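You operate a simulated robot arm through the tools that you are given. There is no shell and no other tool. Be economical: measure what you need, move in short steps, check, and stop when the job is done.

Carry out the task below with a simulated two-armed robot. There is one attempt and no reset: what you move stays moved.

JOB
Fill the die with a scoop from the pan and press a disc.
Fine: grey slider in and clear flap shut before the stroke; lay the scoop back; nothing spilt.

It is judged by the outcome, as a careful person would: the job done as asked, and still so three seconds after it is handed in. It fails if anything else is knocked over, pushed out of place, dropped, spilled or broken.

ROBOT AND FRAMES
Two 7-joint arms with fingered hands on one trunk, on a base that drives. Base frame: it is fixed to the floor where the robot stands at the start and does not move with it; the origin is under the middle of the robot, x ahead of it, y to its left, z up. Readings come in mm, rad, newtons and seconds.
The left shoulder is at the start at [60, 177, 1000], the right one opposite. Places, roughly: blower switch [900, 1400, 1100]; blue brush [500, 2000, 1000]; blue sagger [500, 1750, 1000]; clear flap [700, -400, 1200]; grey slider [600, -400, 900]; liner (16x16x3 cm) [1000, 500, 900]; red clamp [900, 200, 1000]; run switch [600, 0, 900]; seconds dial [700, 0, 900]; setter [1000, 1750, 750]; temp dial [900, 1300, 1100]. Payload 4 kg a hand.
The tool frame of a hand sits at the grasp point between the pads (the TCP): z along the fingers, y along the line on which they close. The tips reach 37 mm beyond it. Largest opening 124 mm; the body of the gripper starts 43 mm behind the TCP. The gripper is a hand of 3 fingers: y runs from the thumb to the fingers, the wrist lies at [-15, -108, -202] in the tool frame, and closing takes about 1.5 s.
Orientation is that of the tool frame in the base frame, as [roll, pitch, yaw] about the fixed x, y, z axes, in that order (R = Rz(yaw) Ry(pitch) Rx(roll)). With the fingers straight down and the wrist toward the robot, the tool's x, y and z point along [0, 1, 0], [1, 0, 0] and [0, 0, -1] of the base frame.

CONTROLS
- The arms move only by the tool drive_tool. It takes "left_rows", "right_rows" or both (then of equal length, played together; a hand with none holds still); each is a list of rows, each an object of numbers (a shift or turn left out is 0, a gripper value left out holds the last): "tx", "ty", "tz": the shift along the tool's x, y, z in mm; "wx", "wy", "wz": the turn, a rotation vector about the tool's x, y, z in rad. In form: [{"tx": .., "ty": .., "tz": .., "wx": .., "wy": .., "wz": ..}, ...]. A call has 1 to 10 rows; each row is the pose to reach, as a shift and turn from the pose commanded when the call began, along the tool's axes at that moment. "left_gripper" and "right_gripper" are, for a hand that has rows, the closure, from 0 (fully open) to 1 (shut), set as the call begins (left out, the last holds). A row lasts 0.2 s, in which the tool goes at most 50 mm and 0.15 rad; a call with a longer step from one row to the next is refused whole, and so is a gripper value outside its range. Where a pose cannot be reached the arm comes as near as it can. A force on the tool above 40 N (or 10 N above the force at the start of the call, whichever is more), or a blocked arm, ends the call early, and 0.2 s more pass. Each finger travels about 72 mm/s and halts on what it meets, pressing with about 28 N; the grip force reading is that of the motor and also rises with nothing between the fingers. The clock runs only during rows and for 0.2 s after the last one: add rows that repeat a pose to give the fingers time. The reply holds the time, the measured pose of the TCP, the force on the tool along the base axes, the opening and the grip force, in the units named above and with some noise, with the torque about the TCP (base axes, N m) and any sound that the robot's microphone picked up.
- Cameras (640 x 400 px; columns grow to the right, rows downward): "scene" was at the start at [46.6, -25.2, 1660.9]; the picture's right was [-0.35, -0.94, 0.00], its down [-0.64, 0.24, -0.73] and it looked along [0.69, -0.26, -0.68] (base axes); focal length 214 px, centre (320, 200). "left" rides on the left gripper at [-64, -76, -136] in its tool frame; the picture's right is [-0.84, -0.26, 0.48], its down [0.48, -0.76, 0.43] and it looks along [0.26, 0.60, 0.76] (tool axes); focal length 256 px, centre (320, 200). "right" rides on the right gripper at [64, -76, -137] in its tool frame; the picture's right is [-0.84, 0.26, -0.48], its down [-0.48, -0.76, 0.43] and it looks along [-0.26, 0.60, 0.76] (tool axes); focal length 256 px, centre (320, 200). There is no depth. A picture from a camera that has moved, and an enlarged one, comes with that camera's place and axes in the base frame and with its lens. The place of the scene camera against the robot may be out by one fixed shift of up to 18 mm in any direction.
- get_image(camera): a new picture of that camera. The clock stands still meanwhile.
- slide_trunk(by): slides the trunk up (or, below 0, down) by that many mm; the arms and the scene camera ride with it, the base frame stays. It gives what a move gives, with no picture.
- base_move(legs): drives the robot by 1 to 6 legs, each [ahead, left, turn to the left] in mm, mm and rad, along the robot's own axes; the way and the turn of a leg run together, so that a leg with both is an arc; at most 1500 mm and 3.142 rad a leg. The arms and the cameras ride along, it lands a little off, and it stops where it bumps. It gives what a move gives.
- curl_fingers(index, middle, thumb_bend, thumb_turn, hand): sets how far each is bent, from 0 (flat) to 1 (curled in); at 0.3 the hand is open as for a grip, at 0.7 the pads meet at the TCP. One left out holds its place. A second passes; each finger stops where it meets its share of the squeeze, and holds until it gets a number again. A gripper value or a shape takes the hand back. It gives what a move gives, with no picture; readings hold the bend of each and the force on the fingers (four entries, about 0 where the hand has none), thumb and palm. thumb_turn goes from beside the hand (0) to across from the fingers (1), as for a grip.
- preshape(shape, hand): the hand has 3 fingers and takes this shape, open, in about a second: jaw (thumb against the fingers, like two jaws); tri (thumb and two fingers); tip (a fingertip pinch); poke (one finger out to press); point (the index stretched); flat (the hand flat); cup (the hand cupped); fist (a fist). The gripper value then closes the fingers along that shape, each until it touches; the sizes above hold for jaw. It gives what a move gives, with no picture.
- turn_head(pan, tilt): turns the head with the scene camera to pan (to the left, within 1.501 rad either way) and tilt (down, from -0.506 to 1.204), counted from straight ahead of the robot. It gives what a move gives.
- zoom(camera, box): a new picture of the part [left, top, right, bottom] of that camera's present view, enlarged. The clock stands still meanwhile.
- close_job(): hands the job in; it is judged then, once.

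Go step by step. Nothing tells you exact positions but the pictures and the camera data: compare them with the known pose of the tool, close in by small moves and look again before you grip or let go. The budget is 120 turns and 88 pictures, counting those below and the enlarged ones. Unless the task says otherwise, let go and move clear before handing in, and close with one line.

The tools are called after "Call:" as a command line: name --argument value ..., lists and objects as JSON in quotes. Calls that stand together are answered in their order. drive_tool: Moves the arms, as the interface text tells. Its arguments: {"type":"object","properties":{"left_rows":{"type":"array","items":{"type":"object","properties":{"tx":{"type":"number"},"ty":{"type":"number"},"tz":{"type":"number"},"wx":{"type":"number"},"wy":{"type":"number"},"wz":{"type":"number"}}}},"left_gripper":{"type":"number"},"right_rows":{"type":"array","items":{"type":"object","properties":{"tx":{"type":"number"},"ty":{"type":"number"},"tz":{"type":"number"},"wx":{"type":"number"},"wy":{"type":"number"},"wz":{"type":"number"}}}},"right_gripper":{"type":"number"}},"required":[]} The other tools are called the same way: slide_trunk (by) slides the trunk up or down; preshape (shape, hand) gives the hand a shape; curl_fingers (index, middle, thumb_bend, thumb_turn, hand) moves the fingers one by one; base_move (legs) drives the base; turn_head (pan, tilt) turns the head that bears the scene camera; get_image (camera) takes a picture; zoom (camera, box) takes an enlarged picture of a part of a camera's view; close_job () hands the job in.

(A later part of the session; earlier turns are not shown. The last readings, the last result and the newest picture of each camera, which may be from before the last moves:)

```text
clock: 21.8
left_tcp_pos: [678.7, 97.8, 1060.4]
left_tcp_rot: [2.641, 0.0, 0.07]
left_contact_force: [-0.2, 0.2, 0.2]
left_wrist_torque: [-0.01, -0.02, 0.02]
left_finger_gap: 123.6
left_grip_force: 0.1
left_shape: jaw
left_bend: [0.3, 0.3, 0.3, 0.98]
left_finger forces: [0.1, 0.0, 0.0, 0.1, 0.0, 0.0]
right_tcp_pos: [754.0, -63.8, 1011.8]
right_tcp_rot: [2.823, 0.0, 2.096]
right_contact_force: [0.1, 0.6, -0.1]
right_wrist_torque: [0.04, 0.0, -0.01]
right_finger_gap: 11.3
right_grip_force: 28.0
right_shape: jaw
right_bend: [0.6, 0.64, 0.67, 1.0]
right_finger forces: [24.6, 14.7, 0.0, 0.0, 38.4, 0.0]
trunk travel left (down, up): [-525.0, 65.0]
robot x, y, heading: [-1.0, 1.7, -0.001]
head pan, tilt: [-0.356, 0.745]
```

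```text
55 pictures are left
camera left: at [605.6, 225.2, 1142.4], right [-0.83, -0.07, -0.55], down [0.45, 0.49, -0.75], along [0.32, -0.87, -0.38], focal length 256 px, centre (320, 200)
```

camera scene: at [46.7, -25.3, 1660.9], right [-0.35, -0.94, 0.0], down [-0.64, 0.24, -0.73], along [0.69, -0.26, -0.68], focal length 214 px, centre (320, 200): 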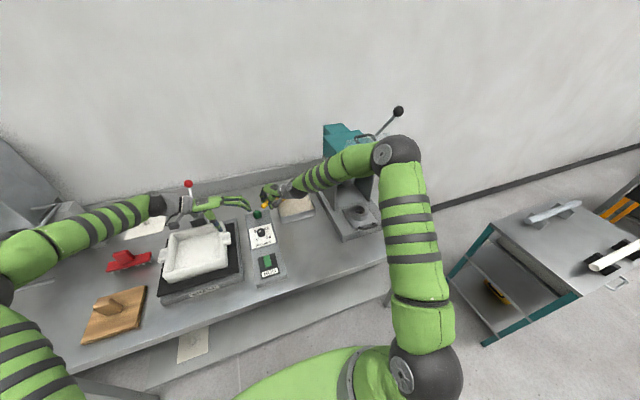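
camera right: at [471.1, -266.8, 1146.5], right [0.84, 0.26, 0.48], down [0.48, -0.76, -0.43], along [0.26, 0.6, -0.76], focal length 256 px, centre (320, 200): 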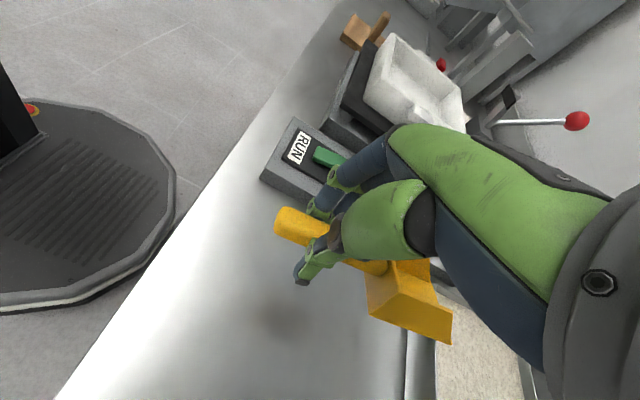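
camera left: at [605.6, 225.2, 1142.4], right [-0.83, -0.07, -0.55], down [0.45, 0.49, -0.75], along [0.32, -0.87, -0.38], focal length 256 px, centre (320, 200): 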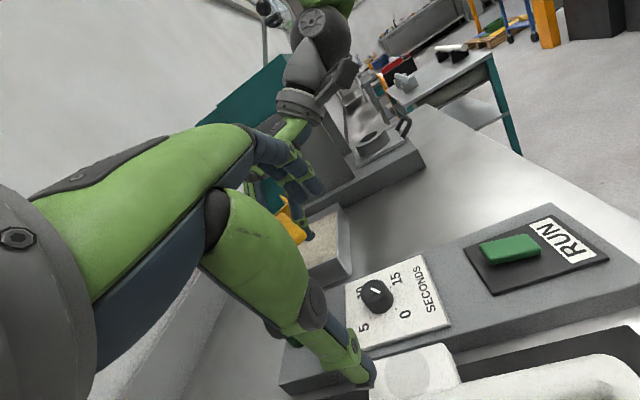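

No lean, so it's clear. I'll shift the left camera for a better view and tilt the scoop nose down above the pan.

Call:
drive_tool --left_rows '[{"tx": 30}, {"tx": 60}, {"tx": 90}, {"tx": 110}, {"tx": 110}]' --right_rows '[{"wy": 0.107, "wz": 0.035}, {"wy": 0.214, "wz": 0.07}, {"wy": 0.32, "wz": 0.106}, {"wy": 0.427, "wz": 0.141}, {"wy": 0.427, "wz": 0.141}]'

Call:
get_image --camera "left"

Call:
zoom --camera "scene" --box '[230, 170, 350, 250]'

Call:
get_image --camera "right"

```text
clock: 23.0
left_tcp_pos: [788.8, 106.0, 1058.9]
left_tcp_rot: [2.639, 0.001, 0.072]
left_contact_force: [-0.3, 0.4, 0.3]
left_wrist_torque: [0.02, 0.0, 0.02]
left_finger_gap: 123.6
left_grip_force: 0.0
left_shape: jaw
left_bend: [0.3, 0.3, 0.3, 0.98]
left_finger forces: [0.0, 0.0, 0.0, 0.1, 0.0, 0.0]
right_tcp_pos: [753.6, -63.4, 1011.1]
right_tcp_rot: [2.823, -0.451, 2.097]
right_contact_force: [-0.2, -1.0, 0.5]
right_wrist_torque: [0.0, -0.04, -0.01]
right_finger_gap: 10.9
right_grip_force: 28.1
right_shape: jaw
right_bend: [0.6, 0.64, 0.67, 1.0]
right_finger forces: [24.5, 14.4, 0.0, 0.1, 38.2, 0.0]
trunk travel left (down, up): [-525.0, 65.0]
robot x, y, heading: [4.8, -1.4, -0.003]
head pan, tilt: [-0.356, 0.745]
```

```text
54 pictures are left
camera left: at [715.2, 234.1, 1141.5], right [-0.84, -0.07, -0.55], down [0.45, 0.49, -0.75], along [0.32, -0.87, -0.38], focal length 256 px, centre (320, 200)
```

left: 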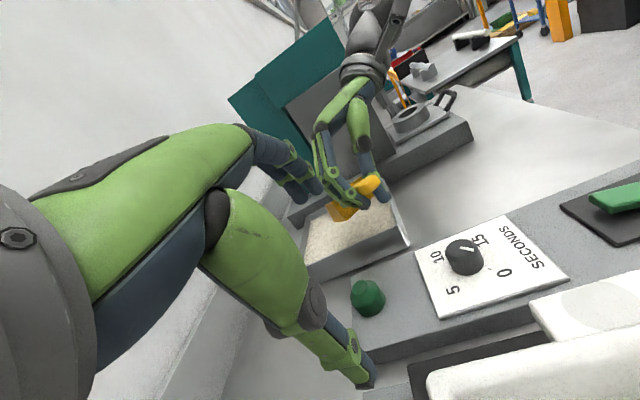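

```text
5.00 times, centred on (290, 210) of scene
camera zoom: at [46.7, -24.9, 1660.9], right [-0.35, -0.94, 0.0], down [-0.64, 0.24, -0.73], along [0.69, -0.26, -0.68], focal length 1072 px, centre (470, 150)
```

zoom: 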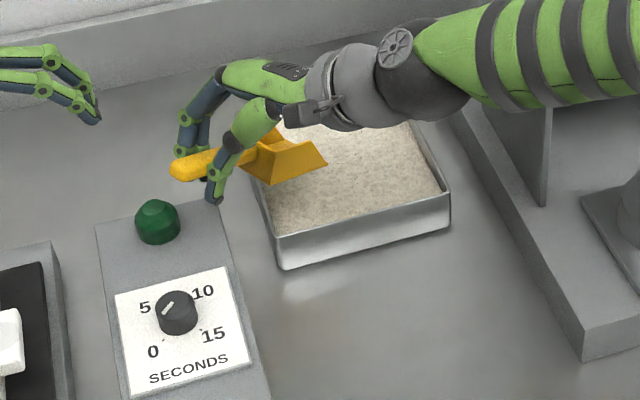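

```text
52 pictures are left
camera right: at [648.3, -113.9, 1133.3], right [0.58, -0.81, 0.12], down [-0.43, -0.42, -0.8], along [0.7, 0.41, -0.59], focal length 256 px, centre (320, 200)
```

right: 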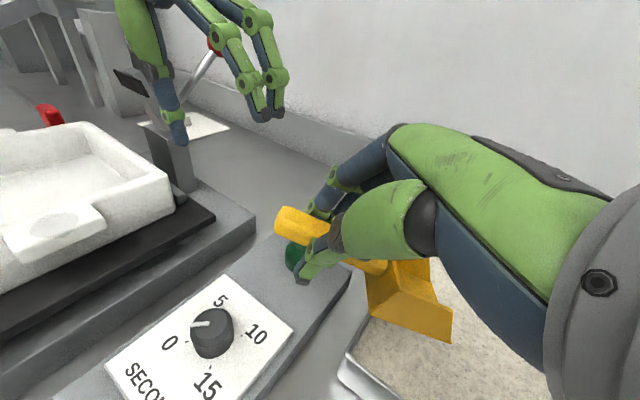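

Call:
zoom --camera "left" --box '[290, 150, 430, 270]'

```text
3.33 times, centred on (360, 210) of left
camera zoom: at [715.2, 234.1, 1141.5], right [-0.84, -0.07, -0.55], down [0.45, 0.49, -0.75], along [0.32, -0.87, -0.38], focal length 853 px, centre (187, 167)
```

zoom: 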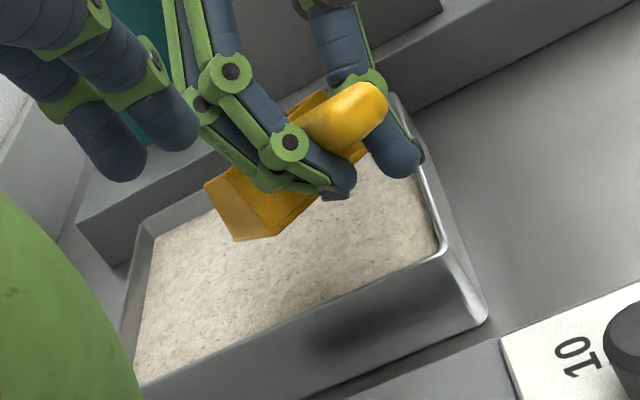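

The scoop is over the powder (level ≈878, rim ≈888); a little roll remains. I'll correct the roll and lower the nose into the powder.

Call:
drive_tool --right_rows '[{"wx": -0.06}, {"wx": -0.12}, {"tx": -11, "ty": -7, "tz": 21, "wx": -0.12}, {"tx": -20, "ty": -13, "tz": 38, "wx": -0.12}, {"tx": -25, "ty": -16, "tz": 50, "wx": -0.12}, {"tx": -30, "ty": -19, "tz": 58, "wx": -0.12}, {"tx": -33, "ty": -21, "tz": 64, "wx": -0.12}]'

Call:
zoom --camera "left" --box '[290, 150, 430, 270]'

```text
clock: 24.6
left_tcp_pos: [788.3, 106.4, 1059.7]
left_tcp_rot: [2.64, 0.0, 0.071]
left_contact_force: [1.3, 0.0, 0.0]
left_wrist_torque: [0.0, 0.02, -0.01]
left_finger_gap: 123.8
left_grip_force: 0.0
left_shape: jaw
left_bend: [0.3, 0.3, 0.3, 0.98]
left_finger forces: [0.1, 0.0, 0.0, 0.1, 0.0, 0.0]
right_tcp_pos: [754.9, -66.2, 937.0]
right_tcp_rot: [2.7, -0.451, 2.097]
right_contact_force: [-0.5, 0.5, 4.9]
right_wrist_torque: [-0.15, -0.09, -0.04]
right_finger_gap: 9.9
right_grip_force: 28.3
right_shape: jaw
right_bend: [0.6, 0.65, 0.68, 1.0]
right_finger forces: [27.1, 10.5, 0.1, 0.0, 37.9, 0.1]
trunk travel left (down, up): [-525.0, 65.0]
robot x, y, heading: [0.7, 0.1, 0.006]
head pan, tilt: [-0.356, 0.745]
```

```text
3.33 times, centred on (360, 210) of left
camera zoom: at [714.8, 233.9, 1141.8], right [-0.83, -0.07, -0.55], down [0.45, 0.49, -0.75], along [0.32, -0.87, -0.38], focal length 853 px, centre (187, 167)
```

zoom: 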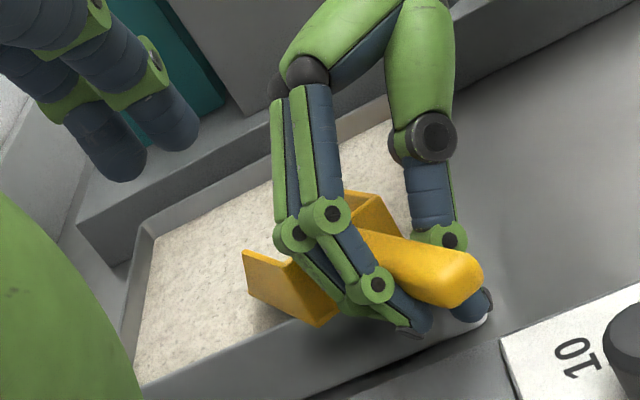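

Call:
drive_tool --right_rows '[{"tx": -12, "ty": 2, "tz": -5}, {"tx": -24, "ty": 5, "tz": -10}, {"tx": -36, "ty": 7, "tz": -16}, {"tx": -48, "ty": 10, "tz": -21}, {"tx": -58, "ty": 12, "tz": -26}]'

Call:
zoom --camera "left" --box '[290, 150, 430, 270]'

```text
clock: 25.8
left_tcp_pos: [788.7, 105.2, 1057.7]
left_tcp_rot: [2.643, 0.0, 0.069]
left_contact_force: [-0.4, -1.4, -0.5]
left_wrist_torque: [0.0, 0.0, 0.05]
left_finger_gap: 124.0
left_grip_force: 0.1
left_shape: jaw
left_bend: [0.3, 0.3, 0.3, 0.98]
left_finger forces: [0.1, 0.1, 0.0, 0.1, 0.0, 0.0]
right_tcp_pos: [786.8, -122.2, 936.3]
right_tcp_rot: [2.704, -0.451, 2.096]
right_contact_force: [-0.3, -0.7, -0.7]
right_wrist_torque: [0.06, 0.05, 0.01]
right_finger_gap: 9.7
right_grip_force: 28.0
right_shape: jaw
right_bend: [0.6, 0.66, 0.74, 1.0]
right_finger forces: [24.7, 17.2, 0.0, 0.0, 40.4, 0.0]
trunk travel left (down, up): [-525.0, 65.0]
robot x, y, heading: [-0.7, -1.0, 0.001]
head pan, tilt: [-0.356, 0.745]
```

```text
3.33 times, centred on (360, 210) of left
camera zoom: at [715.6, 232.7, 1141.4], right [-0.84, -0.06, -0.55], down [0.45, 0.49, -0.75], along [0.32, -0.87, -0.38], focal length 853 px, centre (187, 167)
```

zoom: 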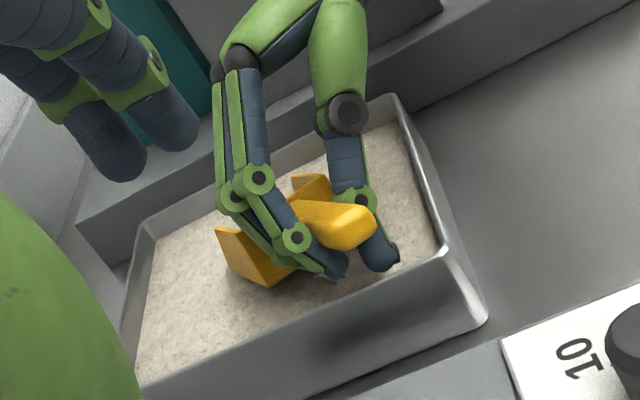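

Call:
zoom --camera "right" --box '[260, 190, 500, 400]'

Call:
zoom --camera "scene" --box '[260, 180, 330, 230]'

```text
1.90 times, centred on (380, 295) of right
camera zoom: at [668.3, -172.8, 1044.0], right [0.52, -0.84, 0.13], down [-0.37, -0.36, -0.86], along [0.77, 0.4, -0.5], focal length 488 px, centre (206, 19)
```

zoom: 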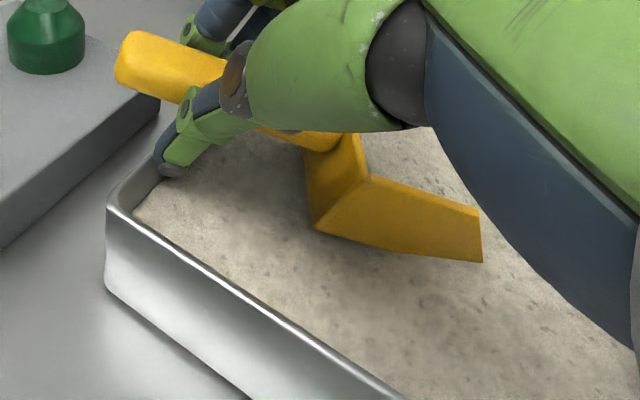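

```text
8.00 times, centred on (295, 205) of scene
camera zoom: at [47.3, -26.2, 1660.8], right [-0.35, -0.94, 0.0], down [-0.64, 0.24, -0.73], along [0.69, -0.26, -0.68], focal length 1716 px, centre (520, 160)
```

zoom: 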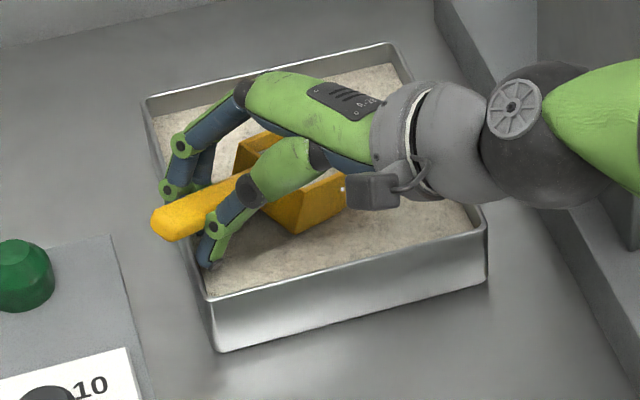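

The scoop pivoted in the grip when it touched down, so it's only ~0.27 rad nose-down and barely in the powder. I'll back up, tilt more, and re-enter gently.

Call:
drive_tool --right_rows '[{"tx": 9, "ty": 8, "tz": -16}, {"tx": 17, "ty": 15, "tz": -32}, {"tx": 30, "ty": 13, "tz": -27, "wy": 0.06, "wz": 0.028}, {"tx": 44, "ty": 10, "tz": -21, "wy": 0.12, "wz": 0.056}, {"tx": 44, "ty": 10, "tz": -21, "wy": 0.181, "wz": 0.085}, {"tx": 44, "ty": 10, "tz": -21, "wy": 0.181, "wz": 0.085}]'

Call:
get_image --camera "right"

Call:
zoom --camera "left" --box '[290, 150, 430, 270]'

```text
clock: 27.2
left_tcp_pos: [788.9, 106.0, 1058.6]
left_tcp_rot: [2.64, 0.0, 0.073]
left_contact_force: [-0.3, -0.5, 0.0]
left_wrist_torque: [0.0, 0.02, 0.02]
left_finger_gap: 123.4
left_grip_force: 0.1
left_shape: jaw
left_bend: [0.3, 0.3, 0.3, 0.98]
left_finger forces: [0.0, 0.0, 0.0, 0.1, 0.0, 0.0]
right_tcp_pos: [771.8, -94.7, 976.5]
right_tcp_rot: [2.702, -0.652, 2.095]
right_contact_force: [0.5, 0.5, -1.5]
right_wrist_torque: [0.02, 0.04, 0.02]
right_finger_gap: 9.6
right_grip_force: 27.8
right_shape: jaw
right_bend: [0.6, 0.66, 0.74, 1.0]
right_finger forces: [24.8, 16.9, 0.0, 0.0, 40.3, 0.1]
trunk travel left (down, up): [-525.0, 65.0]
robot x, y, heading: [0.4, 1.6, 0.001]
head pan, tilt: [-0.356, 0.745]
```

```text
46 pictures are left
camera right: at [664.1, -164.1, 1087.0], right [0.52, -0.85, -0.07], down [-0.46, -0.21, -0.86], along [0.72, 0.49, -0.5], focal length 256 px, centre (320, 200)
```

right: 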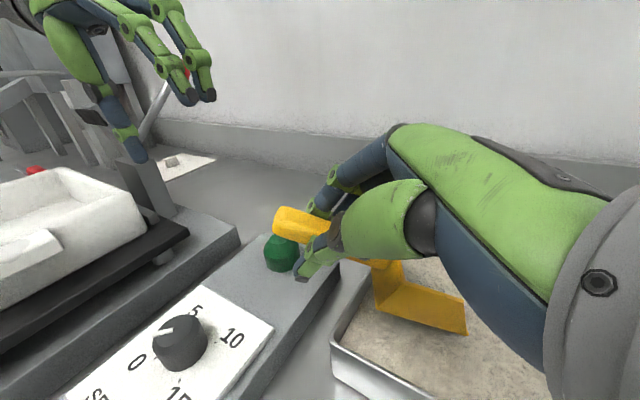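

```text
3.33 times, centred on (360, 210) of left
camera zoom: at [715.2, 233.9, 1141.4], right [-0.83, -0.07, -0.55], down [0.45, 0.49, -0.75], along [0.32, -0.87, -0.38], focal length 853 px, centre (187, 167)
```

zoom: 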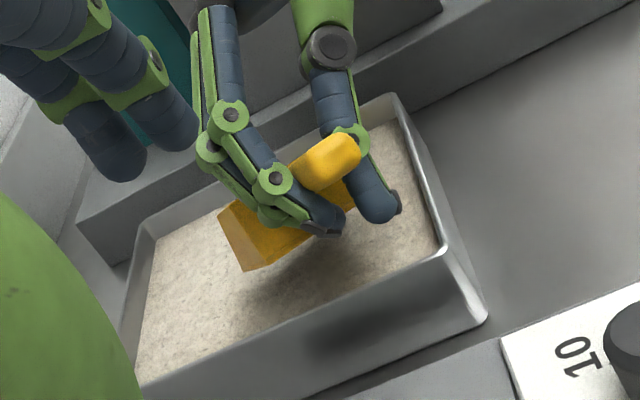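

Call:
drive_tool --right_rows '[{"tx": -6, "ty": -3, "tz": 7}, {"tx": -12, "ty": -7, "tz": 14}, {"tx": -15, "ty": -8, "tz": 18}, {"tx": -18, "ty": -10, "tz": 21}, {"tx": -20, "ty": -11, "tz": 24}, {"tx": -22, "ty": -12, "tz": 26}]'

Call:
zoom --camera "right" --box '[260, 190, 500, 400]'

```text
clock: 28.6
left_tcp_pos: [788.3, 106.5, 1060.6]
left_tcp_rot: [2.64, -0.002, 0.072]
left_contact_force: [0.5, -0.8, 0.4]
left_wrist_torque: [0.0, 0.01, 0.04]
left_finger_gap: 123.7
left_grip_force: 0.0
left_shape: jaw
left_bend: [0.3, 0.3, 0.3, 0.98]
left_finger forces: [0.0, 0.0, 0.0, 0.0, 0.0, 0.0]
right_tcp_pos: [773.8, -94.4, 940.6]
right_tcp_rot: [2.699, -0.65, 2.098]
right_contact_force: [-0.7, -1.1, 2.1]
right_wrist_torque: [0.01, -0.14, -0.04]
right_finger_gap: 9.6
right_grip_force: 27.8
right_shape: jaw
right_bend: [0.6, 0.66, 0.74, 1.0]
right_finger forces: [25.5, 12.4, 0.0, 0.0, 40.0, 0.0]
trunk travel left (down, up): [-525.0, 65.0]
robot x, y, heading: [-1.6, -2.6, -0.004]
head pan, tilt: [-0.356, 0.745]
```

```text
1.90 times, centred on (380, 295) of right
camera zoom: at [664.4, -164.5, 1051.0], right [0.52, -0.85, -0.07], down [-0.46, -0.21, -0.86], along [0.72, 0.48, -0.5], focal length 488 px, centre (206, 19)
```

zoom: 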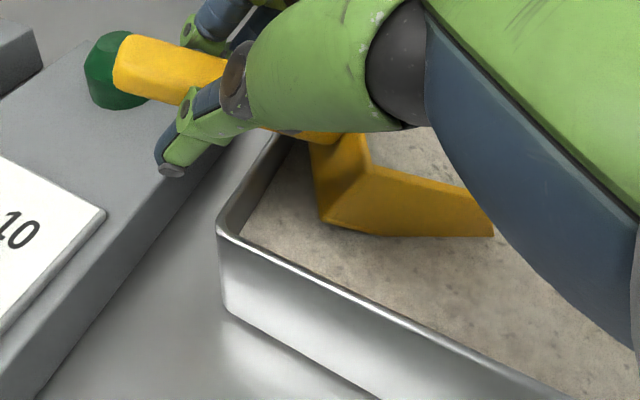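

Call:
drive_tool --right_rows '[{"tx": -12, "ty": 2, "tz": -6}, {"tx": -24, "ty": 4, "tz": -12}, {"tx": -30, "ty": 5, "tz": -15}, {"tx": -30, "ty": 5, "tz": -15, "wy": -0.11, "wz": -0.05}, {"tx": -30, "ty": 5, "tz": -15, "wy": -0.22, "wz": -0.1}, {"tx": -25, "ty": 10, "tz": -25, "wy": -0.32, "wz": -0.15}, {"tx": -10, "ty": 20, "tz": -45, "wy": -0.32, "wz": -0.15}, {"tx": 5, "ty": 27, "tz": -60, "wy": -0.32, "wz": -0.15}]'

Call:
zoom --camera "scene" --box '[260, 170, 330, 220]'

Call:
zoom --camera "left" --box '[290, 130, 430, 250]'

```text
clock: 30.4
left_tcp_pos: [788.4, 106.4, 1059.4]
left_tcp_rot: [2.642, 0.0, 0.072]
left_contact_force: [0.2, 0.1, 0.0]
left_wrist_torque: [0.02, -0.02, -0.01]
left_finger_gap: 123.6
left_grip_force: 0.1
left_shape: jaw
left_bend: [0.3, 0.3, 0.3, 0.98]
left_finger forces: [0.0, 0.1, 0.0, 0.1, 0.0, 0.1]
right_tcp_pos: [788.2, -125.7, 996.5]
right_tcp_rot: [2.702, -0.297, 2.096]
right_contact_force: [0.7, -0.2, -0.7]
right_wrist_torque: [0.03, 0.03, 0.01]
right_finger_gap: 9.5
right_grip_force: 27.8
right_shape: jaw
right_bend: [0.6, 0.66, 0.74, 1.0]
right_finger forces: [24.3, 17.0, 0.0, 0.0, 39.5, 0.0]
trunk travel left (down, up): [-525.0, 65.0]
robot x, y, heading: [2.4, 3.2, -0.002]
head pan, tilt: [-0.356, 0.745]
```

```text
8.00 times, centred on (295, 195) of scene
camera zoom: at [46.7, -24.9, 1660.8], right [-0.35, -0.94, 0.0], down [-0.64, 0.24, -0.73], along [0.69, -0.26, -0.68], focal length 1716 px, centre (520, 240)
```

zoom: 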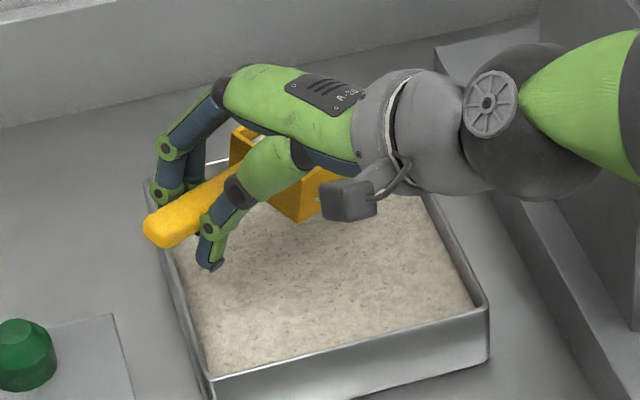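

```text
3.33 times, centred on (360, 190) of left
camera zoom: at [715.0, 234.1, 1141.4], right [-0.83, -0.07, -0.55], down [0.45, 0.49, -0.75], along [0.32, -0.87, -0.38], focal length 853 px, centre (187, 233)
```

zoom: 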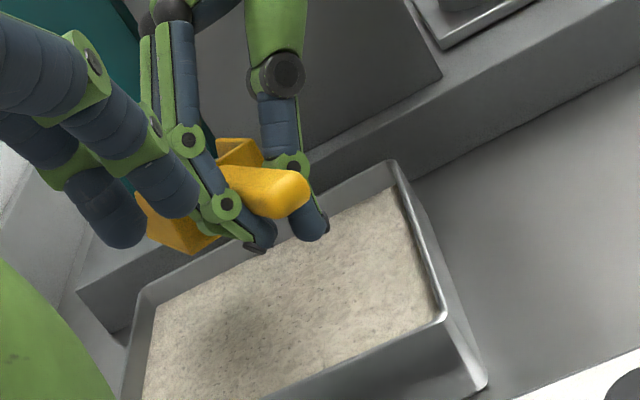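

I can't see into the bowl from here, so I'll raise and shift the left camera to look inside.

Call:
drive_tool --left_rows '[{"ty": 15, "tz": -28}, {"ty": 32, "tz": -58}, {"ty": 50, "tz": -92}, {"ty": 67, "tz": -123}, {"tx": 30, "ty": 67, "tz": -123}, {"tx": 65, "ty": 67, "tz": -123}, {"tx": 100, "ty": 67, "tz": -123}, {"tx": 130, "ty": 67, "tz": -123}, {"tx": 130, "ty": 67, "tz": -123}]'

Call:
get_image --camera "left"

```text
clock: 32.4
left_tcp_pos: [813.5, 103.9, 1192.6]
left_tcp_rot: [2.64, -0.001, 0.072]
left_contact_force: [0.7, 0.1, -0.2]
left_wrist_torque: [-0.03, 0.04, -0.01]
left_finger_gap: 123.7
left_grip_force: 0.0
left_shape: jaw
left_bend: [0.3, 0.3, 0.3, 0.98]
left_finger forces: [0.1, 0.0, 0.0, 0.0, 0.0, 0.1]
left hand out of reach, approached as far as the arm can: row 5, 6, 7, 8, 9
right_tcp_pos: [788.1, -126.6, 996.1]
right_tcp_rot: [2.703, -0.298, 2.094]
right_contact_force: [-0.4, -0.8, -1.2]
right_wrist_torque: [0.03, 0.05, -0.03]
right_finger_gap: 9.5
right_grip_force: 28.4
right_shape: jaw
right_bend: [0.6, 0.66, 0.74, 1.0]
right_finger forces: [24.3, 16.9, 0.1, 0.0, 39.5, 0.0]
trunk travel left (down, up): [-525.0, 65.0]
robot x, y, heading: [-0.1, 2.1, 0.002]
head pan, tilt: [-0.356, 0.745]
```

```text
41 pictures are left
camera left: at [739.7, 231.9, 1274.0], right [-0.83, -0.07, -0.55], down [0.45, 0.49, -0.75], along [0.32, -0.87, -0.38], focal length 256 px, centre (320, 200)
```

left: 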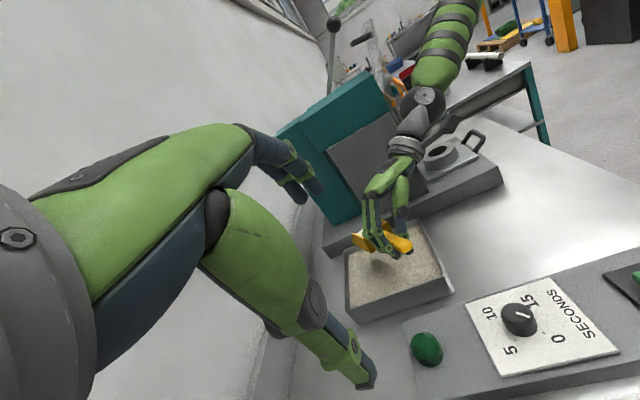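

Call:
zoom --camera "left" --box '[330, 160, 460, 320]'

```text
2.50 times, centred on (395, 240) of left
camera zoom: at [739.7, 231.9, 1274.0], right [-0.83, -0.07, -0.55], down [0.45, 0.49, -0.75], along [0.32, -0.87, -0.38], focal length 640 px, centre (132, 100)
```

zoom: 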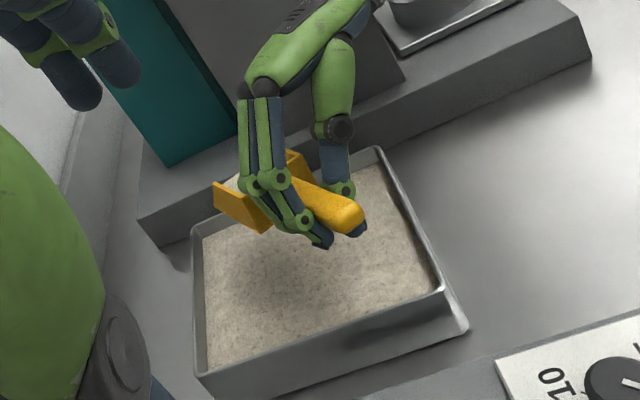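

Call:
zoom --camera "left" --box '[355, 215, 420, 265]'

```text
8.00 times, centred on (388, 240) of left
camera zoom: at [739.7, 231.9, 1274.0], right [-0.83, -0.07, -0.55], down [0.45, 0.49, -0.75], along [0.32, -0.87, -0.38], focal length 2048 px, centre (-220, -120)
```

zoom: 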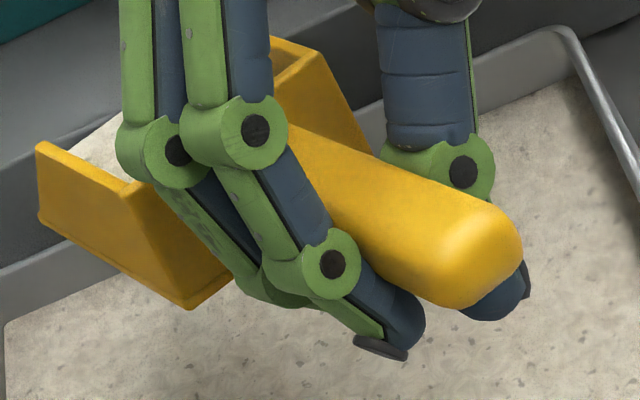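

There is powder in the bowl. It's slightly nose-down, so I'll level it gently and raise a little.

Call:
drive_tool --right_rows '[{"wy": -0.04, "wz": -0.019}, {"wy": -0.08, "wz": -0.038}, {"wy": -0.12, "wz": -0.057}, {"wy": -0.163, "wz": -0.077}, {"wy": -0.163, "wz": -0.077}]'

Call:
zoom --camera "left" --box '[355, 215, 420, 265]'

Call:
zoom --camera "right" --box '[260, 190, 500, 400]'

```text
clock: 33.6
left_tcp_pos: [813.3, 103.7, 1191.6]
left_tcp_rot: [2.642, 0.0, 0.07]
left_contact_force: [0.2, -0.5, -0.6]
left_wrist_torque: [0.0, 0.0, -0.01]
left_finger_gap: 123.9
left_grip_force: 0.0
left_shape: jaw
left_bend: [0.3, 0.3, 0.3, 0.98]
left_finger forces: [0.0, 0.1, 0.1, 0.0, 0.0, 0.2]
right_tcp_pos: [790.5, -125.3, 996.2]
right_tcp_rot: [2.701, -0.117, 2.097]
right_contact_force: [0.7, 1.0, -0.4]
right_wrist_torque: [0.05, 0.05, -0.03]
right_finger_gap: 9.4
right_grip_force: 28.5
right_shape: jaw
right_bend: [0.6, 0.66, 0.74, 1.0]
right_finger forces: [24.2, 16.9, 0.0, 0.0, 39.3, 0.0]
trunk travel left (down, up): [-525.0, 65.0]
robot x, y, heading: [-0.1, 2.5, -0.0]
head pan, tilt: [-0.356, 0.745]
```

```text
8.00 times, centred on (388, 240) of left
camera zoom: at [739.7, 231.7, 1274.0], right [-0.83, -0.07, -0.55], down [0.45, 0.49, -0.75], along [0.32, -0.87, -0.38], focal length 2048 px, centre (-220, -120)
```

zoom: 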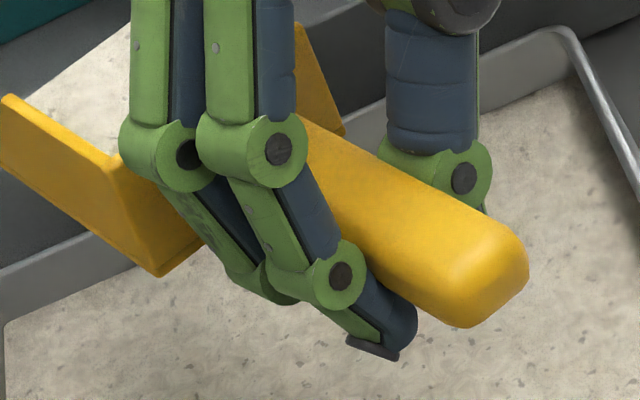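

```text
1.90 times, centred on (380, 295) of right
camera zoom: at [652.9, -146.5, 1092.8], right [0.47, -0.76, 0.44], down [-0.24, -0.6, -0.77], along [0.85, 0.26, -0.46], focal length 488 px, centre (206, 19)
```

zoom: 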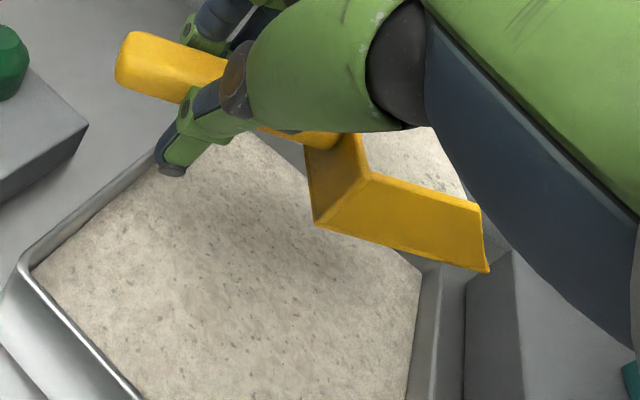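

The scoop is well filled and level. Carry it back gently, then across toward the die.

Call:
drive_tool --right_rows '[{"tx": 2, "ty": 7, "tz": -15}, {"tx": 8, "ty": 5, "tz": -32}, {"tx": 20, "ty": -14, "tz": -45}, {"tx": 34, "ty": -36, "tz": -55}, {"tx": 48, "ty": -58, "tz": -63}, {"tx": 62, "ty": -80, "tz": -71}, {"tx": 76, "ty": -103, "tz": -79}, {"tx": 88, "ty": -122, "tz": -86}, {"tx": 96, "ty": -134, "tz": -90}, {"tx": 99, "ty": -138, "tz": -91}]'

Call:
drive_tool --right_rows '[{"tx": -6, "ty": -6, "tz": -4}, {"tx": -19, "ty": -18, "tz": -11}, {"tx": -36, "ty": -34, "tz": -21}, {"tx": -54, "ty": -52, "tz": -32}, {"tx": -73, "ty": -69, "tz": -43}, {"tx": -92, "ty": -87, "tz": -54}, {"tx": -110, "ty": -104, "tz": -64}, {"tx": -123, "ty": -115, "tz": -71}, {"tx": -130, "ty": -120, "tz": -74}, {"tx": -131, "ty": -120, "tz": -74}]'

Call:
get_image --camera "scene"

Call:
get_image --camera "right"

```text
clock: 35.8
left_tcp_pos: [812.9, 104.2, 1190.9]
left_tcp_rot: [2.641, 0.001, 0.071]
left_contact_force: [1.0, 0.6, 0.1]
left_wrist_torque: [0.02, 0.02, -0.02]
left_finger_gap: 123.8
left_grip_force: 0.0
left_shape: jaw
left_bend: [0.3, 0.3, 0.3, 0.98]
left_finger forces: [0.0, 0.0, 0.0, 0.0, 0.0, 0.1]
right_tcp_pos: [600.2, -126.1, 1031.9]
right_tcp_rot: [2.699, -0.116, 2.096]
right_contact_force: [-0.3, 0.1, -1.4]
right_wrist_torque: [0.04, 0.04, -0.01]
right_finger_gap: 9.4
right_grip_force: 27.7
right_shape: jaw
right_bend: [0.6, 0.66, 0.74, 1.0]
right_finger forces: [24.0, 16.3, 0.0, 0.0, 38.8, 0.0]
trunk travel left (down, up): [-525.0, 65.0]
robot x, y, heading: [0.4, 2.6, -0.001]
head pan, tilt: [-0.356, 0.745]
```

```text
clock: 38.0
left_tcp_pos: [812.3, 103.1, 1192.6]
left_tcp_rot: [2.644, 0.0, 0.07]
left_contact_force: [-0.4, 0.5, 0.5]
left_wrist_torque: [-0.01, 0.01, 0.02]
left_finger_gap: 124.1
left_grip_force: 0.1
left_shape: jaw
left_bend: [0.3, 0.3, 0.3, 0.98]
left_finger forces: [0.0, 0.1, 0.0, 0.1, 0.0, 0.1]
right_tcp_pos: [545.1, -310.1, 1031.6]
right_tcp_rot: [2.701, -0.116, 2.095]
right_contact_force: [0.1, -0.2, -0.9]
right_wrist_torque: [0.03, 0.04, 0.01]
right_finger_gap: 9.4
right_grip_force: 28.1
right_shape: jaw
right_bend: [0.6, 0.66, 0.74, 1.0]
right_finger forces: [23.6, 15.8, 0.1, 0.0, 37.9, 0.1]
trunk travel left (down, up): [-525.0, 65.0]
robot x, y, heading: [-2.4, -1.4, -0.004]
head pan, tilt: [-0.356, 0.745]
```

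```text
36 pictures are left
camera scene: at [47.0, -25.2, 1660.9], right [-0.35, -0.94, 0.0], down [-0.64, 0.24, -0.73], along [0.69, -0.26, -0.68], focal length 214 px, centre (320, 200)
```

scene: 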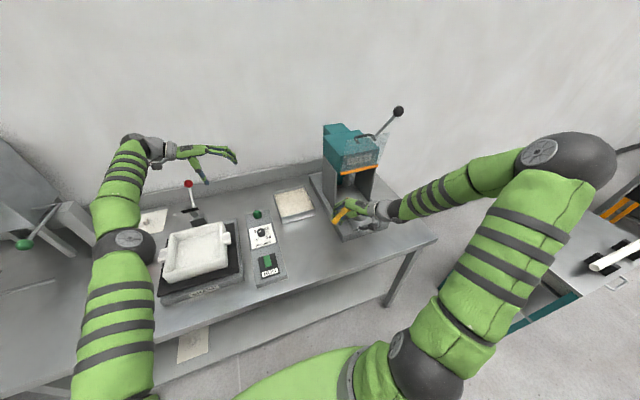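

```text
35 pictures are left
camera right: at [407.8, -329.9, 1128.8], right [0.47, -0.76, 0.44], down [-0.24, -0.59, -0.77], along [0.85, 0.26, -0.46], focal length 256 px, centre (320, 200)
```

right: 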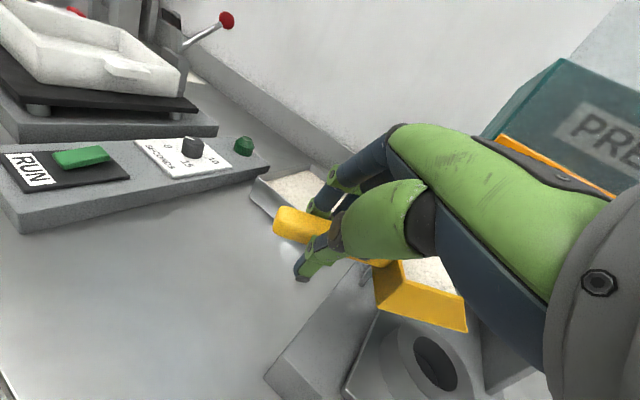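

Die hole is at about (636, -443), top z≈942. I'll bring the scoop's lip just short of the hole's centre and check alignment.

Call:
drive_tool --right_rows '[{"tx": -5, "ty": -4, "tz": 5}, {"tx": -13, "ty": -10, "tz": 13}, {"tx": -21, "ty": -17, "tz": 22}, {"tx": -27, "ty": -22, "tz": 29}, {"tx": -29, "ty": -24, "tz": 32}, {"tx": -29, "ty": -24, "tz": 32}]'

Call:
zoom --camera "right" --box '[300, 220, 540, 400]'

Call:
zoom --camera "scene" --box '[320, 180, 400, 240]'

Call:
zoom --camera "left" --box '[380, 90, 500, 190]'

```text
clock: 39.4
left_tcp_pos: [813.3, 104.4, 1191.6]
left_tcp_rot: [2.641, 0.0, 0.071]
left_contact_force: [-0.1, 0.5, -0.7]
left_wrist_torque: [0.02, -0.02, 0.02]
left_finger_gap: 124.1
left_grip_force: 0.1
left_shape: jaw
left_bend: [0.3, 0.3, 0.3, 0.98]
left_finger forces: [0.0, 0.0, 0.0, 0.0, 0.0, 0.0]
right_tcp_pos: [550.2, -335.1, 988.6]
right_tcp_rot: [2.702, -0.117, 2.099]
right_contact_force: [-0.8, -0.3, -0.7]
right_wrist_torque: [0.06, 0.03, -0.02]
right_finger_gap: 9.5
right_grip_force: 28.1
right_shape: jaw
right_bend: [0.6, 0.66, 0.74, 1.0]
right_finger forces: [23.5, 15.9, 0.0, 0.0, 37.8, 0.1]
trunk travel left (down, up): [-525.0, 65.0]
robot x, y, heading: [2.2, 0.2, 0.001]
head pan, tilt: [-0.356, 0.745]
```

```text
2.22 times, centred on (420, 310) of right
camera zoom: at [413.6, -355.2, 1086.1], right [0.47, -0.76, 0.44], down [-0.24, -0.59, -0.77], along [0.85, 0.26, -0.46], focal length 569 px, centre (98, -44)
```

zoom: 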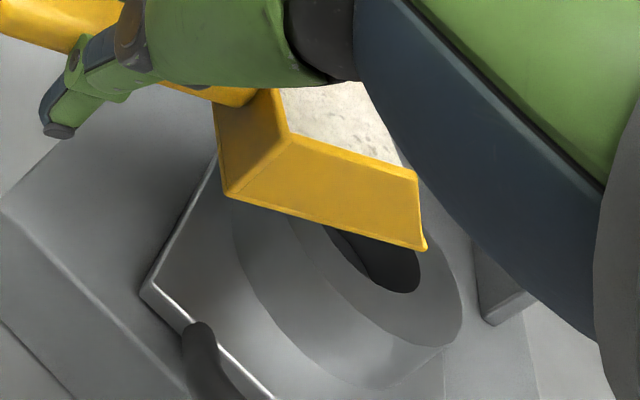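

```text
6.67 times, centred on (360, 210) of scene
camera zoom: at [46.9, -25.2, 1660.9], right [-0.35, -0.94, 0.0], down [-0.64, 0.24, -0.73], along [0.69, -0.26, -0.68], focal length 1430 px, centre (53, 133)
```

zoom: 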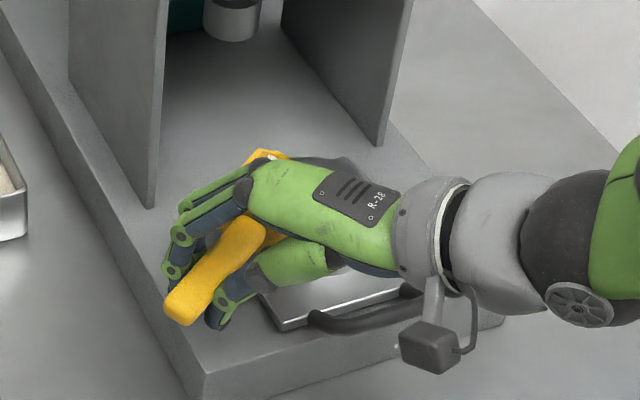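

```text
4.00 times, centred on (440, 140) of left
camera zoom: at [739.6, 231.9, 1274.1], right [-0.83, -0.07, -0.55], down [0.45, 0.49, -0.75], along [0.32, -0.87, -0.38], focal length 1024 px, centre (-160, 440)
```

zoom: 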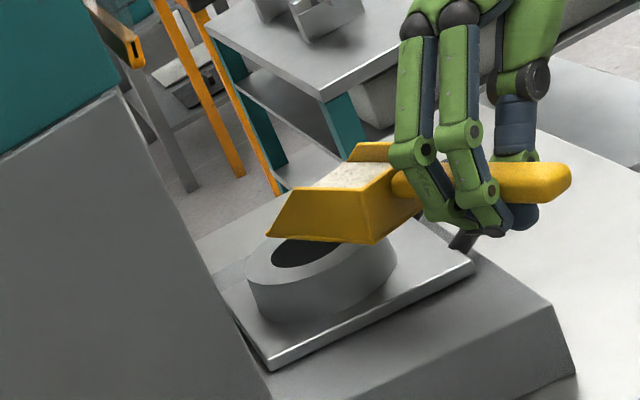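

The lip sits just short of the hole's centre with ~30 mm clearance. I'll tip it nose-down slowly, keeping the lip over the hole and lowering it close.

Call:
drive_tool --right_rows '[{"tx": -3, "ty": 1, "tz": 1, "wy": 0.068, "wz": 0.032}, {"tx": -6, "ty": 2.4, "tz": 1.7, "wy": 0.136, "wz": 0.064}, {"tx": -8.6, "ty": 6.5, "tz": -7, "wy": 0.204, "wz": 0.096}, {"tx": -11.3, "ty": 10.5, "tz": -15.8, "wy": 0.2715, "wz": 0.128}, {"tx": -15.3, "ty": 14.4, "tz": -24, "wy": 0.339, "wz": 0.16}, {"tx": -19.3, "ty": 18.3, "tz": -32.2, "wy": 0.407, "wz": 0.192}]'

Call:
zoom --camera "left" --box '[380, 90, 500, 190]'

```text
clock: 40.8
left_tcp_pos: [812.7, 105.1, 1191.6]
left_tcp_rot: [2.643, 0.0, 0.072]
left_contact_force: [-0.1, 0.5, 0.0]
left_wrist_torque: [0.0, 0.05, -0.01]
left_finger_gap: 123.9
left_grip_force: 0.0
left_shape: jaw
left_bend: [0.3, 0.3, 0.3, 0.98]
left_finger forces: [0.0, 0.1, 0.0, 0.0, 0.1, 0.0]
right_tcp_pos: [564.4, -354.6, 1023.3]
right_tcp_rot: [2.702, -0.568, 2.095]
right_contact_force: [0.5, 0.1, -0.8]
right_wrist_torque: [0.04, 0.08, -0.02]
right_finger_gap: 9.4
right_grip_force: 28.0
right_shape: jaw
right_bend: [0.6, 0.66, 0.74, 1.0]
right_finger forces: [23.4, 15.3, 0.0, 0.1, 37.3, 0.1]
trunk travel left (down, up): [-525.0, 65.0]
robot x, y, heading: [3.5, 2.6, -0.001]
head pan, tilt: [-0.356, 0.745]
```

```text
4.00 times, centred on (440, 140) of left
camera zoom: at [739.7, 231.8, 1274.0], right [-0.84, -0.07, -0.55], down [0.45, 0.49, -0.75], along [0.32, -0.87, -0.38], focal length 1024 px, centre (-160, 440)
```

zoom: 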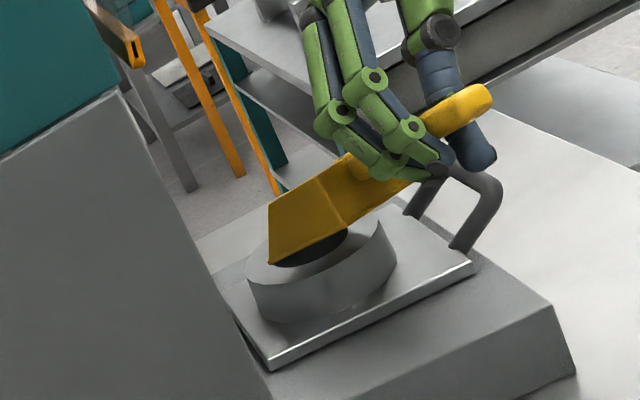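

Call:
zoom --camera "right" --box '[320, 220, 520, 400]'

```text
2.22 times, centred on (420, 310) of right
camera zoom: at [452.2, -416.0, 1133.5], right [0.52, -0.85, 0.01], down [-0.42, -0.27, -0.86], along [0.74, 0.45, -0.5], focal length 569 px, centre (98, -44)
```

zoom: 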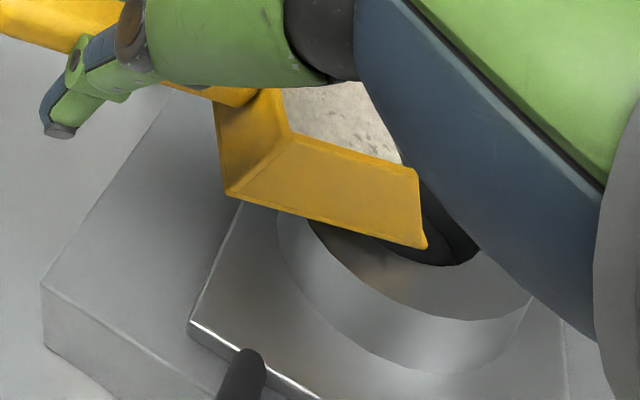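

The lip (≈52 mm wide) is over the ≈59 mm hole, centred within a few mm. Continue tipping slowly.

Call:
drive_tool --right_rows '[{"tx": -0.7, "ty": 4.3, "tz": -8.9, "wy": 0.068, "wz": 0.032}, {"tx": -1.4, "ty": 8.6, "tz": -17.8, "wy": 0.136, "wz": 0.064}, {"tx": -3.8, "ty": 12.9, "tz": -26.8, "wy": 0.204, "wz": 0.096}, {"tx": -6.2, "ty": 17.1, "tz": -35.7, "wy": 0.2715, "wz": 0.128}, {"tx": -9.7, "ty": 21.2, "tz": -44.7, "wy": 0.339, "wz": 0.16}, {"tx": -13.2, "ty": 25.4, "tz": -53.7, "wy": 0.407, "wz": 0.192}, {"tx": -13.2, "ty": 25.4, "tz": -53.7, "wy": 0.407, "wz": 0.192}]'

Call:
zoom --camera "right" --box '[320, 220, 520, 400]'

Call:
zoom --camera "left" --box '[380, 90, 500, 190]'

```text
clock: 42.4
left_tcp_pos: [812.4, 104.3, 1193.6]
left_tcp_rot: [2.641, -0.001, 0.071]
left_contact_force: [-0.6, 0.0, 0.1]
left_wrist_torque: [0.07, -0.01, -0.03]
left_finger_gap: 123.6
left_grip_force: 0.1
left_shape: jaw
left_bend: [0.3, 0.3, 0.3, 0.98]
left_finger forces: [0.1, 0.0, 0.0, 0.0, 0.0, 0.0]
right_tcp_pos: [586.5, -391.6, 1067.5]
right_tcp_rot: [2.701, -1.017, 2.096]
right_contact_force: [-0.4, -0.4, -1.8]
right_wrist_torque: [0.02, 0.02, -0.03]
right_finger_gap: 9.0
right_grip_force: 28.0
right_shape: jaw
right_bend: [0.6, 0.66, 0.74, 1.0]
right_finger forces: [23.9, 14.0, 0.0, 0.0, 36.9, 0.1]
trunk travel left (down, up): [-525.0, 65.0]
robot x, y, heading: [-2.7, 1.3, 0.001]
head pan, tilt: [-0.356, 0.745]
```

```text
2.22 times, centred on (420, 310) of right
camera zoom: at [498.4, -495.2, 1168.0], right [0.48, -0.77, -0.43], down [-0.61, 0.06, -0.79], along [0.63, 0.64, -0.45], focal length 569 px, centre (98, -44)
```

zoom: 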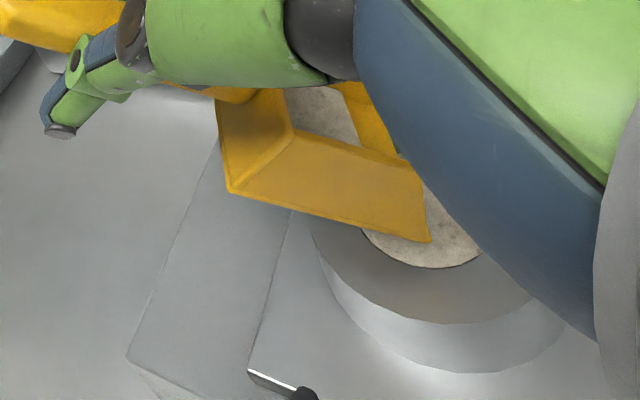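

```text
4.00 times, centred on (440, 140) of left
camera zoom: at [739.5, 231.9, 1274.1], right [-0.83, -0.07, -0.55], down [0.45, 0.49, -0.75], along [0.32, -0.87, -0.38], focal length 1024 px, centre (-160, 440)
```

zoom: 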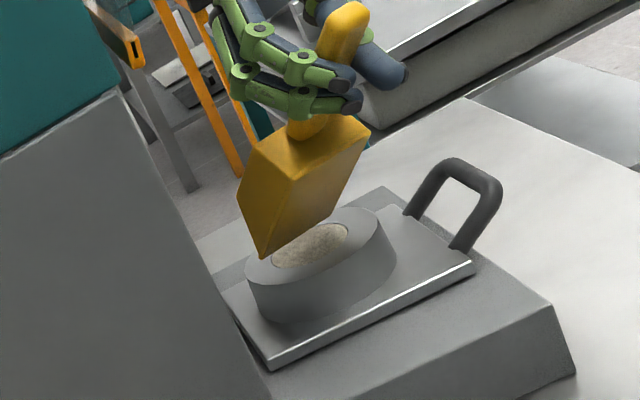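

The die is full to the brim, with no spill, and some powder is left in the scoop. I'll level the scoop back over the die and lift away.

Call:
drive_tool --right_rows '[{"tx": -1, "ty": -6, "tz": 12, "wy": -0.102, "wz": -0.048}, {"tx": -2.5, "ty": -12, "tz": 24, "wy": -0.204, "wz": -0.096}, {"tx": -4, "ty": -18, "tz": 36, "wy": -0.305, "wz": -0.144}, {"tx": -5, "ty": -23.4, "tz": 48.4, "wy": -0.407, "wz": -0.192}, {"tx": -6, "ty": -27, "tz": 55, "wy": -0.509, "wz": -0.24}, {"tx": -7, "ty": -31, "tz": 62, "wy": -0.611, "wz": -0.288}, {"tx": -8, "ty": -35, "tz": 69, "wy": -0.713, "wz": -0.335}, {"tx": -9.3, "ty": -39.1, "tz": 75.4, "wy": -0.8145, "wz": -0.383}, {"tx": -9.3, "ty": -39.1, "tz": 75.4, "wy": -0.8145, "wz": -0.383}]'

Call:
zoom --camera "left" --box '[380, 90, 500, 190]'

```text
clock: 44.4
left_tcp_pos: [813.9, 104.5, 1191.7]
left_tcp_rot: [2.643, 0.0, 0.071]
left_contact_force: [-0.5, 0.0, 0.1]
left_wrist_torque: [-0.05, 0.0, -0.01]
left_finger_gap: 123.9
left_grip_force: 0.2
left_shape: jaw
left_bend: [0.3, 0.3, 0.3, 0.98]
left_finger forces: [0.0, 0.0, 0.0, 0.0, 0.0, 0.0]
right_tcp_pos: [549.6, -335.8, 1014.9]
right_tcp_rot: [2.701, -0.116, 2.096]
right_contact_force: [-0.4, -0.7, 0.3]
right_wrist_torque: [0.03, 0.08, 0.01]
right_finger_gap: 9.0
right_grip_force: 27.8
right_shape: jaw
right_bend: [0.6, 0.66, 0.74, 1.0]
right_finger forces: [23.6, 13.9, 0.1, 0.0, 36.4, 0.0]
trunk travel left (down, up): [-525.0, 65.0]
robot x, y, heading: [3.4, -4.8, 0.002]
head pan, tilt: [-0.356, 0.745]
```

```text
4.00 times, centred on (440, 140) of left
camera zoom: at [739.6, 231.8, 1274.1], right [-0.83, -0.07, -0.55], down [0.45, 0.49, -0.75], along [0.32, -0.87, -0.38], focal length 1024 px, centre (-160, 440)
```

zoom: 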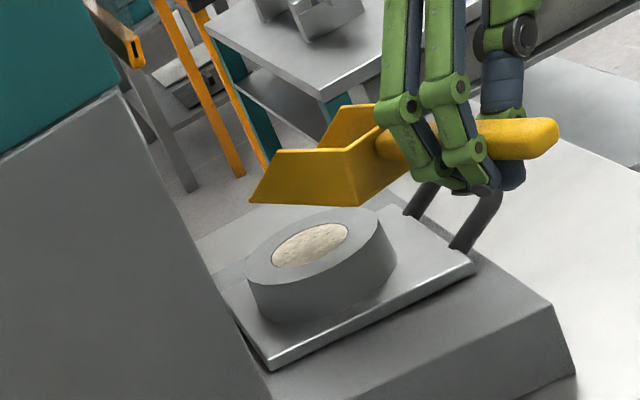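

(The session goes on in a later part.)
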